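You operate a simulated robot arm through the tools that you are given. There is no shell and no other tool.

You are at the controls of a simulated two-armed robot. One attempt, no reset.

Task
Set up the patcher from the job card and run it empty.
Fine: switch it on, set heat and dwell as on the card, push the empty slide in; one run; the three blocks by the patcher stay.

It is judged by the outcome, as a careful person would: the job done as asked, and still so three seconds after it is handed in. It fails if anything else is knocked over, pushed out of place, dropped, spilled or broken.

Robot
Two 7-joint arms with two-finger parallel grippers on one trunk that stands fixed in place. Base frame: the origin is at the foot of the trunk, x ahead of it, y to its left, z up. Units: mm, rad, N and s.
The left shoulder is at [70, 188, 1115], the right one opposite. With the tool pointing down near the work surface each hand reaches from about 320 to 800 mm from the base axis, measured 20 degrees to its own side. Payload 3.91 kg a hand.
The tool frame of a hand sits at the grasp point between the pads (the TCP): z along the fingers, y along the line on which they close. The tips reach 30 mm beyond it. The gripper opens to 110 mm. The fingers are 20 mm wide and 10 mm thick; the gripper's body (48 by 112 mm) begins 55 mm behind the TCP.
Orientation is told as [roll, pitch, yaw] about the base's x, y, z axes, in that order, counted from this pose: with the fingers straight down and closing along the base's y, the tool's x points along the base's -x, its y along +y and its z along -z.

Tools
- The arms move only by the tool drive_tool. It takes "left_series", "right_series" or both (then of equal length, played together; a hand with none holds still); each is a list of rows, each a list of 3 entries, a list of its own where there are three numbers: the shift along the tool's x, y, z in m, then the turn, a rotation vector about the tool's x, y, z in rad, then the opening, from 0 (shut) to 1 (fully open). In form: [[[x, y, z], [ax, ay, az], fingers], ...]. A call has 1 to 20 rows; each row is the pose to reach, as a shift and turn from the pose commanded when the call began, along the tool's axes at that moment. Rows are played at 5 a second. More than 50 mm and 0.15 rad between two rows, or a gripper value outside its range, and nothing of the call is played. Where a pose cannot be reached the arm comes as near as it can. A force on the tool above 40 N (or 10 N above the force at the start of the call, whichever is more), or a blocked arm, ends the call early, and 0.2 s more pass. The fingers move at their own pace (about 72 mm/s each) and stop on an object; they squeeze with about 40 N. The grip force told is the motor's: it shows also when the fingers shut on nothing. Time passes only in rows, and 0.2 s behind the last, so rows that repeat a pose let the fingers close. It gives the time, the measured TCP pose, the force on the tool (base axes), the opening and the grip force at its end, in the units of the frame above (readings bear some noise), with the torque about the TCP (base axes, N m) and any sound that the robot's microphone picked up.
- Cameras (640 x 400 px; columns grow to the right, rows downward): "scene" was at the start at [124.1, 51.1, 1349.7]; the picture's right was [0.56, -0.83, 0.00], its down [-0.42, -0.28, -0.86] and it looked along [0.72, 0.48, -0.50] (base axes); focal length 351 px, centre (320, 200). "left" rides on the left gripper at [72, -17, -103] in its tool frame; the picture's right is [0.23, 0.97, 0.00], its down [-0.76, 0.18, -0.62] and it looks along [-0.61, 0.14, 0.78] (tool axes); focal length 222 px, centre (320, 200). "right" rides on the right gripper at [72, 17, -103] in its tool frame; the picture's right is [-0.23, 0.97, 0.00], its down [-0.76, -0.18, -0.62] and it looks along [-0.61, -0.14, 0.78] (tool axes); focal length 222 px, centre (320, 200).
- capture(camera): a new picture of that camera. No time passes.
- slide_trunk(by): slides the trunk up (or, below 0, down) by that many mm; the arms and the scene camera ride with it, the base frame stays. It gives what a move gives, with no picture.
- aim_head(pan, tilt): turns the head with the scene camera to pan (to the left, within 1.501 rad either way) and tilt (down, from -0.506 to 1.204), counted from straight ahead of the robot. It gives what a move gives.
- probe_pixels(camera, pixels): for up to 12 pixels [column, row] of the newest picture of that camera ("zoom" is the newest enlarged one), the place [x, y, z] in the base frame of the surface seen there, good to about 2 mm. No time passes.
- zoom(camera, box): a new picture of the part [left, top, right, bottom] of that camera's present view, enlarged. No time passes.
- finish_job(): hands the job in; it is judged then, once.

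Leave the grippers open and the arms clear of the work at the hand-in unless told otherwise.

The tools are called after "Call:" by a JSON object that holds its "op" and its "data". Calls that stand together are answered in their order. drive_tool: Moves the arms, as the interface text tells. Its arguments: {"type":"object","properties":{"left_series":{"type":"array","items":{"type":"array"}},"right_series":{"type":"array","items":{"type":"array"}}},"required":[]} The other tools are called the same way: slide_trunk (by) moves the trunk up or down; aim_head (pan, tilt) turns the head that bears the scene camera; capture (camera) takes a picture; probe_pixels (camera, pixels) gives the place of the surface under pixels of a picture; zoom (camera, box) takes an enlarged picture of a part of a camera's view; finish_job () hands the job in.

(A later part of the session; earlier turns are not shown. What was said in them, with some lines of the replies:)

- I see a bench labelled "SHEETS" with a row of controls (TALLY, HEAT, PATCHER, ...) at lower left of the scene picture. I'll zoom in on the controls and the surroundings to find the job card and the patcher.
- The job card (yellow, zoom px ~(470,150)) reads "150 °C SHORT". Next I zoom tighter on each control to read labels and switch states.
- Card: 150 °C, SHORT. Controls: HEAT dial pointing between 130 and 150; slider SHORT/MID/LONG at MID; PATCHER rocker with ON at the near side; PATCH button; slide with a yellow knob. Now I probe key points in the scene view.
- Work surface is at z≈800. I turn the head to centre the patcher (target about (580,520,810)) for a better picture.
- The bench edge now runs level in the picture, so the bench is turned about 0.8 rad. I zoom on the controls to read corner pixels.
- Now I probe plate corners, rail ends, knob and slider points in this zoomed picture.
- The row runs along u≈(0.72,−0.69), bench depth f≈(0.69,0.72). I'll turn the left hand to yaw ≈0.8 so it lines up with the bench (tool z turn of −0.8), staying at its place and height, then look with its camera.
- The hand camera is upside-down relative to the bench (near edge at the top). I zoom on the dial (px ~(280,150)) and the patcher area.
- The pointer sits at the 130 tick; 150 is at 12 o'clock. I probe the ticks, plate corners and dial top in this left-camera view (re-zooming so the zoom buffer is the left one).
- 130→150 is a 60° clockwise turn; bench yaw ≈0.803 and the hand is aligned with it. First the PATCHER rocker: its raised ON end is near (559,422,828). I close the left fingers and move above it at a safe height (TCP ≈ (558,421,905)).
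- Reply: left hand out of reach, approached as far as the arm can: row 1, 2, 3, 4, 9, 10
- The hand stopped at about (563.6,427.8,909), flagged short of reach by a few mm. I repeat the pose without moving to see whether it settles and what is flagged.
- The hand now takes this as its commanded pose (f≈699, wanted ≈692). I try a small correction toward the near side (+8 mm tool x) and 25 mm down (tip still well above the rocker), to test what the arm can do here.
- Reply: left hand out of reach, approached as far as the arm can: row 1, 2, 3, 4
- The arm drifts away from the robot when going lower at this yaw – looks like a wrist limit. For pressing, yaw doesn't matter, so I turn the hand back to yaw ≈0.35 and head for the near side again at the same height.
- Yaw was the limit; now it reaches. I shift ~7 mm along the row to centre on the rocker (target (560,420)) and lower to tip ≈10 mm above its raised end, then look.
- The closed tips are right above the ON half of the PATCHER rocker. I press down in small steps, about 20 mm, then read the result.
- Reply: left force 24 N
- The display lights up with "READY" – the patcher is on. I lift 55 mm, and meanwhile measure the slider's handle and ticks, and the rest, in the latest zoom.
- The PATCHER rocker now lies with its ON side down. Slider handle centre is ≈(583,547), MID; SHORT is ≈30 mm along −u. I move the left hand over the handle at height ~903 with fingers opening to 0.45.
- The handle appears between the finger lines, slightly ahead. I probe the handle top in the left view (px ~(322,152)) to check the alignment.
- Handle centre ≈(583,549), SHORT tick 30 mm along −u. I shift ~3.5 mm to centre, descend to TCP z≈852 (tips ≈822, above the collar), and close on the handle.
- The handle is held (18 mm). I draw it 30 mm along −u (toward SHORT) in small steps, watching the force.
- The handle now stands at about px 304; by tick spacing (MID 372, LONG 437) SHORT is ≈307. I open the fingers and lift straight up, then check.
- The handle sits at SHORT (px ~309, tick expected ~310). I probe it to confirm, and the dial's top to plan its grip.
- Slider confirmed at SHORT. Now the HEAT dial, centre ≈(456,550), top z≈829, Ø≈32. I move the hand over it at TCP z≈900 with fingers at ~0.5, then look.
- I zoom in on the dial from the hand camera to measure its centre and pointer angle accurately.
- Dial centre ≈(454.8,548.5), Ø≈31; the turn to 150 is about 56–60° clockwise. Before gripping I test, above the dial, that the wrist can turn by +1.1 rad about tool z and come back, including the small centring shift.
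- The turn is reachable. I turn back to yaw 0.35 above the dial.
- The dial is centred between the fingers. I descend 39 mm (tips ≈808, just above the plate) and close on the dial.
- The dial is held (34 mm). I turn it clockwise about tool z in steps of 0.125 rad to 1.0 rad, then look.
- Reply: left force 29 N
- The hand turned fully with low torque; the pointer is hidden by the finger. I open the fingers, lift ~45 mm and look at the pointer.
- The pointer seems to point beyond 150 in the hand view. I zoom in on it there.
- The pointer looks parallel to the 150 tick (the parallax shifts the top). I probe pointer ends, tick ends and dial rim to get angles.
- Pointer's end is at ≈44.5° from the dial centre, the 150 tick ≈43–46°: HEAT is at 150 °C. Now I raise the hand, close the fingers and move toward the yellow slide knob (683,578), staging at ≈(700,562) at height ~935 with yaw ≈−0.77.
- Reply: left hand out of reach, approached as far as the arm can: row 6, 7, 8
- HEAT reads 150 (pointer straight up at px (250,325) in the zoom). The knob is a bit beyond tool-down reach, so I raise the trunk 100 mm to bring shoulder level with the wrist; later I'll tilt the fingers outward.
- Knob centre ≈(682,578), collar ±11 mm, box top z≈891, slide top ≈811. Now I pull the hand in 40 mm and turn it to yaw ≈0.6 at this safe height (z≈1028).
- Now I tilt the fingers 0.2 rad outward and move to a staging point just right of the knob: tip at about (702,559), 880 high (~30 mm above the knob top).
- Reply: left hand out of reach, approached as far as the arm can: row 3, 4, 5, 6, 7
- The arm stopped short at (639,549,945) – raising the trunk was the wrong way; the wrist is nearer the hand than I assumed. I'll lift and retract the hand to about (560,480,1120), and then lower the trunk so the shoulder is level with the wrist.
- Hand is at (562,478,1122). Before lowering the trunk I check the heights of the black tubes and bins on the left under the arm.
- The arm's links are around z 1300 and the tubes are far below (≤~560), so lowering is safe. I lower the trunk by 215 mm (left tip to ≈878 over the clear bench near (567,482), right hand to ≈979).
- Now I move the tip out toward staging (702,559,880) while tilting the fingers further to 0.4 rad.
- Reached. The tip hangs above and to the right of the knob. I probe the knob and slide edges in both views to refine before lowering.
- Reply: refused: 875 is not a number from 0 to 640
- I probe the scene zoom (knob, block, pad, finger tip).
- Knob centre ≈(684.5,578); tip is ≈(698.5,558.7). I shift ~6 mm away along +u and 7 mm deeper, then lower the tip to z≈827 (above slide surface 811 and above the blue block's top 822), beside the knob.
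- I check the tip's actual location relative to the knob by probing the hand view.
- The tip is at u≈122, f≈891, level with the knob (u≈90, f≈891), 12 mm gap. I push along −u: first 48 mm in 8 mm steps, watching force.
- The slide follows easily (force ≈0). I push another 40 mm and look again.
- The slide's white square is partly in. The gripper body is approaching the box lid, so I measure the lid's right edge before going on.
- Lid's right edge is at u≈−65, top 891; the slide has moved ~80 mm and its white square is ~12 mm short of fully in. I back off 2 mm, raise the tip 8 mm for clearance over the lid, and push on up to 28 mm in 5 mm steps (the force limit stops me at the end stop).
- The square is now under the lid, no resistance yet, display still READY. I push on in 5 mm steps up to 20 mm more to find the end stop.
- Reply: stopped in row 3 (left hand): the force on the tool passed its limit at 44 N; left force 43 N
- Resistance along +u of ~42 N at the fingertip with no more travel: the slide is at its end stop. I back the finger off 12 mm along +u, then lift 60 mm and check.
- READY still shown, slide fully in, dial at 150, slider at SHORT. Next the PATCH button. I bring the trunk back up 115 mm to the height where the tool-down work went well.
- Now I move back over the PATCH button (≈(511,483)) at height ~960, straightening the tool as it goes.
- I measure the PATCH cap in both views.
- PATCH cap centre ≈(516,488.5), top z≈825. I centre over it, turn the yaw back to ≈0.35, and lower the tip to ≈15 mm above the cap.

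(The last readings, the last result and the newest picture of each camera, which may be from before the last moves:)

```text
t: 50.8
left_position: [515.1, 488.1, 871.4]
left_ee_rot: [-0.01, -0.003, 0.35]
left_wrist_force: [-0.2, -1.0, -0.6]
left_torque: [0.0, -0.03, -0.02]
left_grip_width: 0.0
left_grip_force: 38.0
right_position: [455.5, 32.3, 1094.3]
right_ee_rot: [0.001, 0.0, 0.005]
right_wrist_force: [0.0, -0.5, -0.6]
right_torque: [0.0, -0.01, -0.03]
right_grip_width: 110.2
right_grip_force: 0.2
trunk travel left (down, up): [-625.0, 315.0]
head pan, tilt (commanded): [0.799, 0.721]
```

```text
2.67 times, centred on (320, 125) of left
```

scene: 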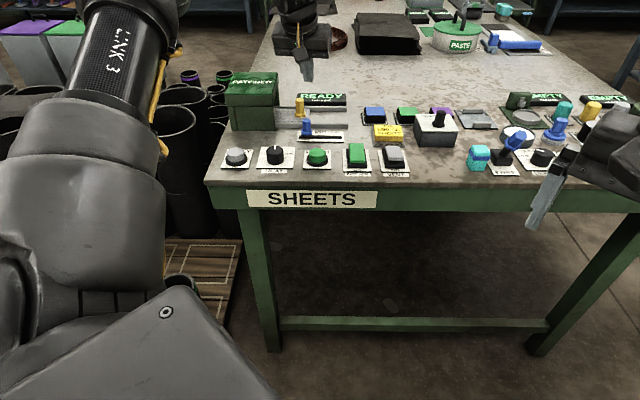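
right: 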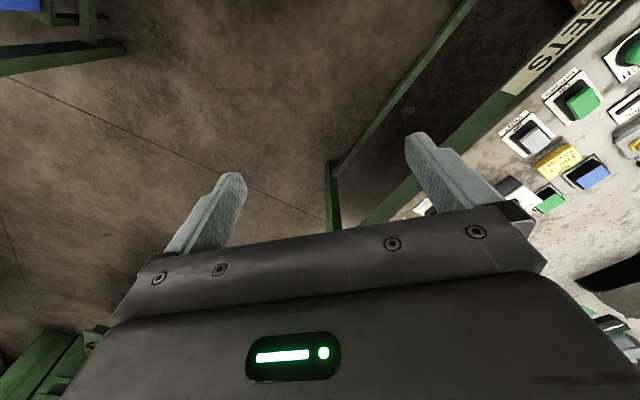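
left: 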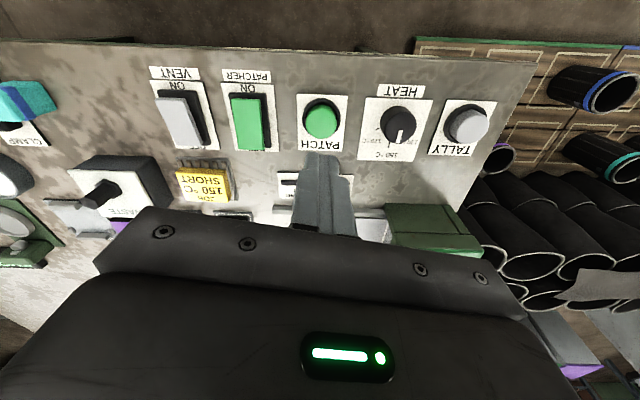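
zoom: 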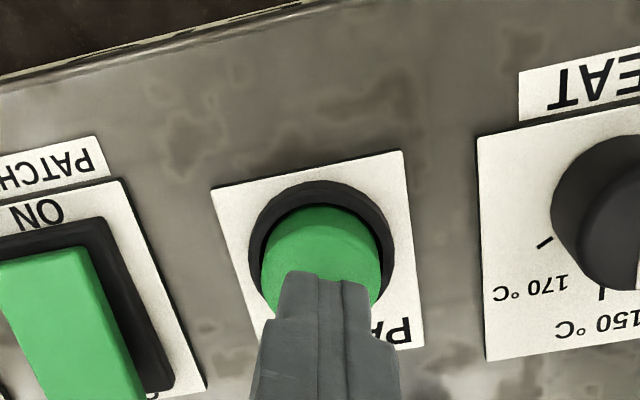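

The tip is centred on the PATCH cap. I press once (tip ~8 mm past the cap's top level) and release straight away, lifting clear so the display can be seen.

Call:
{"op": "drive_tool", "data": {"left_series": [[[0, 0, 0.012], [0, 0, 0], 0], [[0, 0, 0.017], [0, 0, 0], 0], [[0, 0, 0.021], [0, 0, 0], 0], [[0, 0, 0.024], [0, 0, 0], 0], [[0, 0, 0.01], [0, 0, 0], 0], [[0.01, 0, -0.02], [0, 0, 0], 0]]}}

Call:
{"op": "zoom", "data": {"camera": "scene", "box": [220, 100, 400, 212]}}

Call:
{"op": "capture", "data": {"camera": "left"}}

```text
t: 52.2
left_position: [503.7, 483.7, 894.3]
left_ee_rot: [-0.01, -0.003, 0.351]
left_wrist_force: [-0.6, 0.4, 0.4]
left_torque: [0.0, -0.03, 0.0]
left_grip_width: 0.1
left_grip_force: 37.8
right_position: [453.0, 30.6, 1094.1]
right_ee_rot: [0.001, -0.002, 0.006]
right_wrist_force: [-0.1, 0.1, 0.0]
right_torque: [0.01, -0.01, 0.0]
right_grip_width: 110.0
right_grip_force: 0.1
trunk travel left (down, up): [-625.0, 315.0]
head pan, tilt (commanded): [0.799, 0.721]
heard: click
```

```text
3.56 times, centred on (310, 156) of scene
```

zoom: 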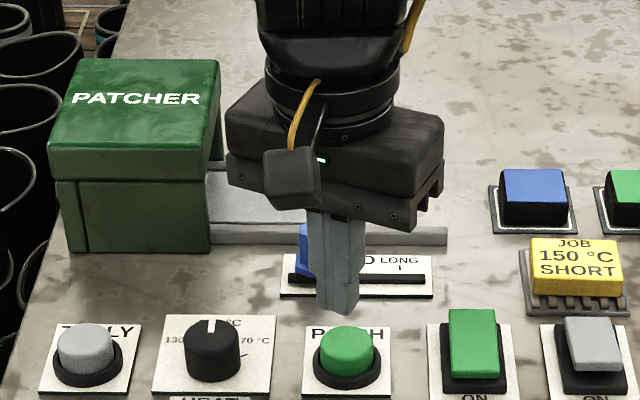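

```text
taken
```

left: 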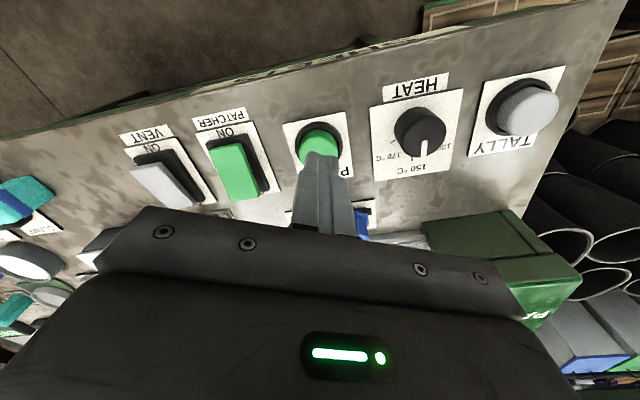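

A click was heard. I lift and withdraw the hand toward the robot to see the display.

Call:
{"op": "drive_tool", "data": {"left_series": [[[0.01, 0, -0.035], [0, 0, 0], 0.3], [[0.025, 0, -0.07], [0, 0, 0], 0.6], [[0.05, 0.01, -0.1], [0, 0, 0], 1], [[0.08, 0.02, -0.115], [0, 0, 0], 1]]}}

Call:
{"op": "capture", "data": {"camera": "scene"}}

Call:
{"op": "zoom", "data": {"camera": "scene", "box": [220, 100, 400, 212]}}

```text
t: 53.2
left_position: [420.9, 477.6, 1004.7]
left_ee_rot: [-0.012, -0.004, 0.349]
left_wrist_force: [-0.3, 0.7, 0.3]
left_torque: [0.02, -0.02, 0.03]
left_grip_width: 110.0
left_grip_force: 0.0
right_position: [453.4, 31.5, 1094.7]
right_ee_rot: [-0.001, -0.001, 0.005]
right_wrist_force: [0.2, -0.1, -0.3]
right_torque: [0.0, -0.03, 0.01]
right_grip_width: 110.1
right_grip_force: 0.0
trunk travel left (down, up): [-625.0, 315.0]
head pan, tilt (commanded): [0.799, 0.721]
```

```text
taken
```

scene: 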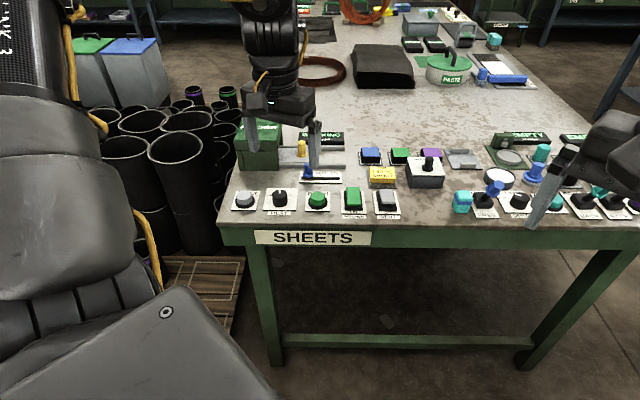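

```text
3.56 times, centred on (310, 156) of scene
```

zoom: 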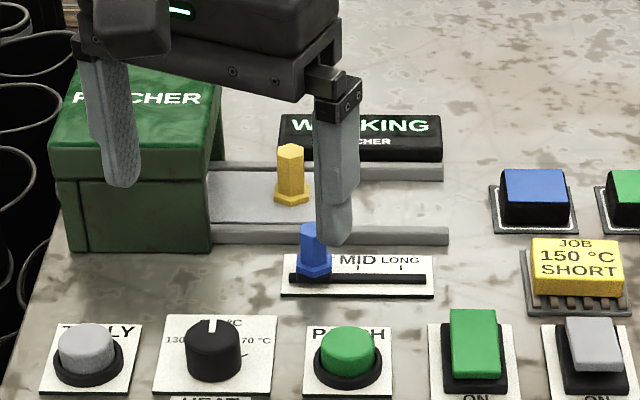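

The display reads "WORKING": the run has started. I pull the hand back a bit more out of the view and wait ~4 s.

Call:
{"op": "drive_tool", "data": {"left_series": [[[0.02, 0.01, -0.02], [0, 0, 0], 1], [[0.04, 0.02, -0.04], [0, 0, 0], 1], [[0.05, 0.02, -0.05], [0, 0, 0], 1], [[0.05, 0.02, -0.05], [0, 0, 0], 1], [[0.05, 0.02, -0.05], [0, 0, 0], 1], [[0.05, 0.02, -0.05], [0, 0, 0], 1], [[0.05, 0.02, -0.05], [0, 0, 0], 1], [[0.05, 0.02, -0.05], [0, 0, 0], 1], [[0.05, 0.02, -0.05], [0, 0, 0], 1], [[0.05, 0.02, -0.05], [0, 0, 0], 1], [[0.05, 0.02, -0.05], [0, 0, 0], 1], [[0.05, 0.02, -0.05], [0, 0, 0], 1], [[0.05, 0.02, -0.05], [0, 0, 0], 1], [[0.05, 0.02, -0.05], [0, 0, 0], 1], [[0.05, 0.02, -0.05], [0, 0, 0], 1], [[0.05, 0.02, -0.05], [0, 0, 0], 1], [[0.05, 0.02, -0.05], [0, 0, 0], 1], [[0.05, 0.02, -0.05], [0, 0, 0], 1], [[0.05, 0.02, -0.05], [0, 0, 0], 1], [[0.05, 0.02, -0.05], [0, 0, 0], 1]]}}

Call:
{"op": "zoom", "data": {"camera": "scene", "box": [220, 100, 400, 212]}}

```text
t: 57.4
left_position: [371.0, 478.5, 1053.7]
left_ee_rot: [-0.011, -0.003, 0.351]
left_wrist_force: [-0.6, 0.1, -0.3]
left_torque: [-0.02, -0.02, -0.01]
left_grip_width: 109.8
left_grip_force: 0.0
right_position: [455.2, 32.6, 1093.8]
right_ee_rot: [-0.001, 0.0, 0.006]
right_wrist_force: [0.7, 0.2, -0.5]
right_torque: [-0.02, 0.02, 0.02]
right_grip_width: 110.1
right_grip_force: 0.1
trunk travel left (down, up): [-625.0, 315.0]
head pan, tilt (commanded): [0.799, 0.721]
```

```text
3.56 times, centred on (310, 156) of scene
```

zoom: 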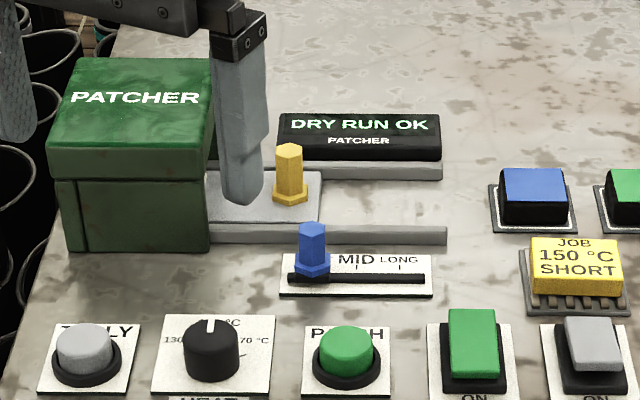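

The display reads "DRY RUN OK". I take one last look at the whole bench to check that the three blocks and everything else are in place.

Call:
{"op": "capture", "data": {"camera": "scene"}}

Call:
{"op": "zoom", "data": {"camera": "scene", "box": [340, 120, 500, 220]}}

```text
taken
```

scene: 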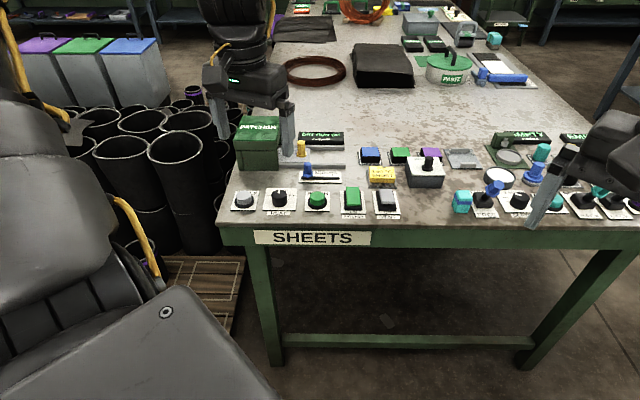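

```text
4.00 times, centred on (420, 170) of scene
```

zoom: 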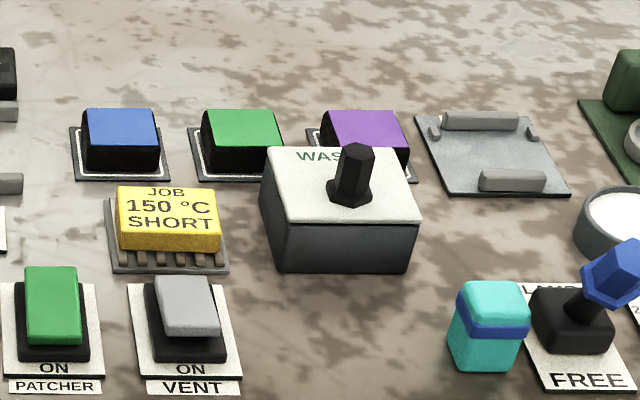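

The three blocks are on their pads and the card and all other objects are where they were. The patcher is on, set to 150 °C and SHORT, with the slide in, and one run has finished ("DRY RUN OK"). Both grippers are open and clear of the work, so I hand the job in.

Call:
{"op": "finish_job", "data": {}}

```text
The job is handed in.
```

The patcher is set up from the job card and has done one empty run; its display ended on "DRY RUN OK".

- **Switch:** the PATCHER rocker is on. The display showed "READY" as soon as I pressed it.
- **Heat and dwell:** the dial is at 150 °C and the slider at SHORT, as the card says.
- **Slide:** I pushed the empty slide in to its end stop, about 100 mm.
- **Run:** I pressed PATCH once. The display went to "WORKING" and then "DRY RUN OK".

The blue, green and purple blocks are still on their pads. In the last pictures nothing else on the bench looked moved. Both grippers are open and clear of the work.
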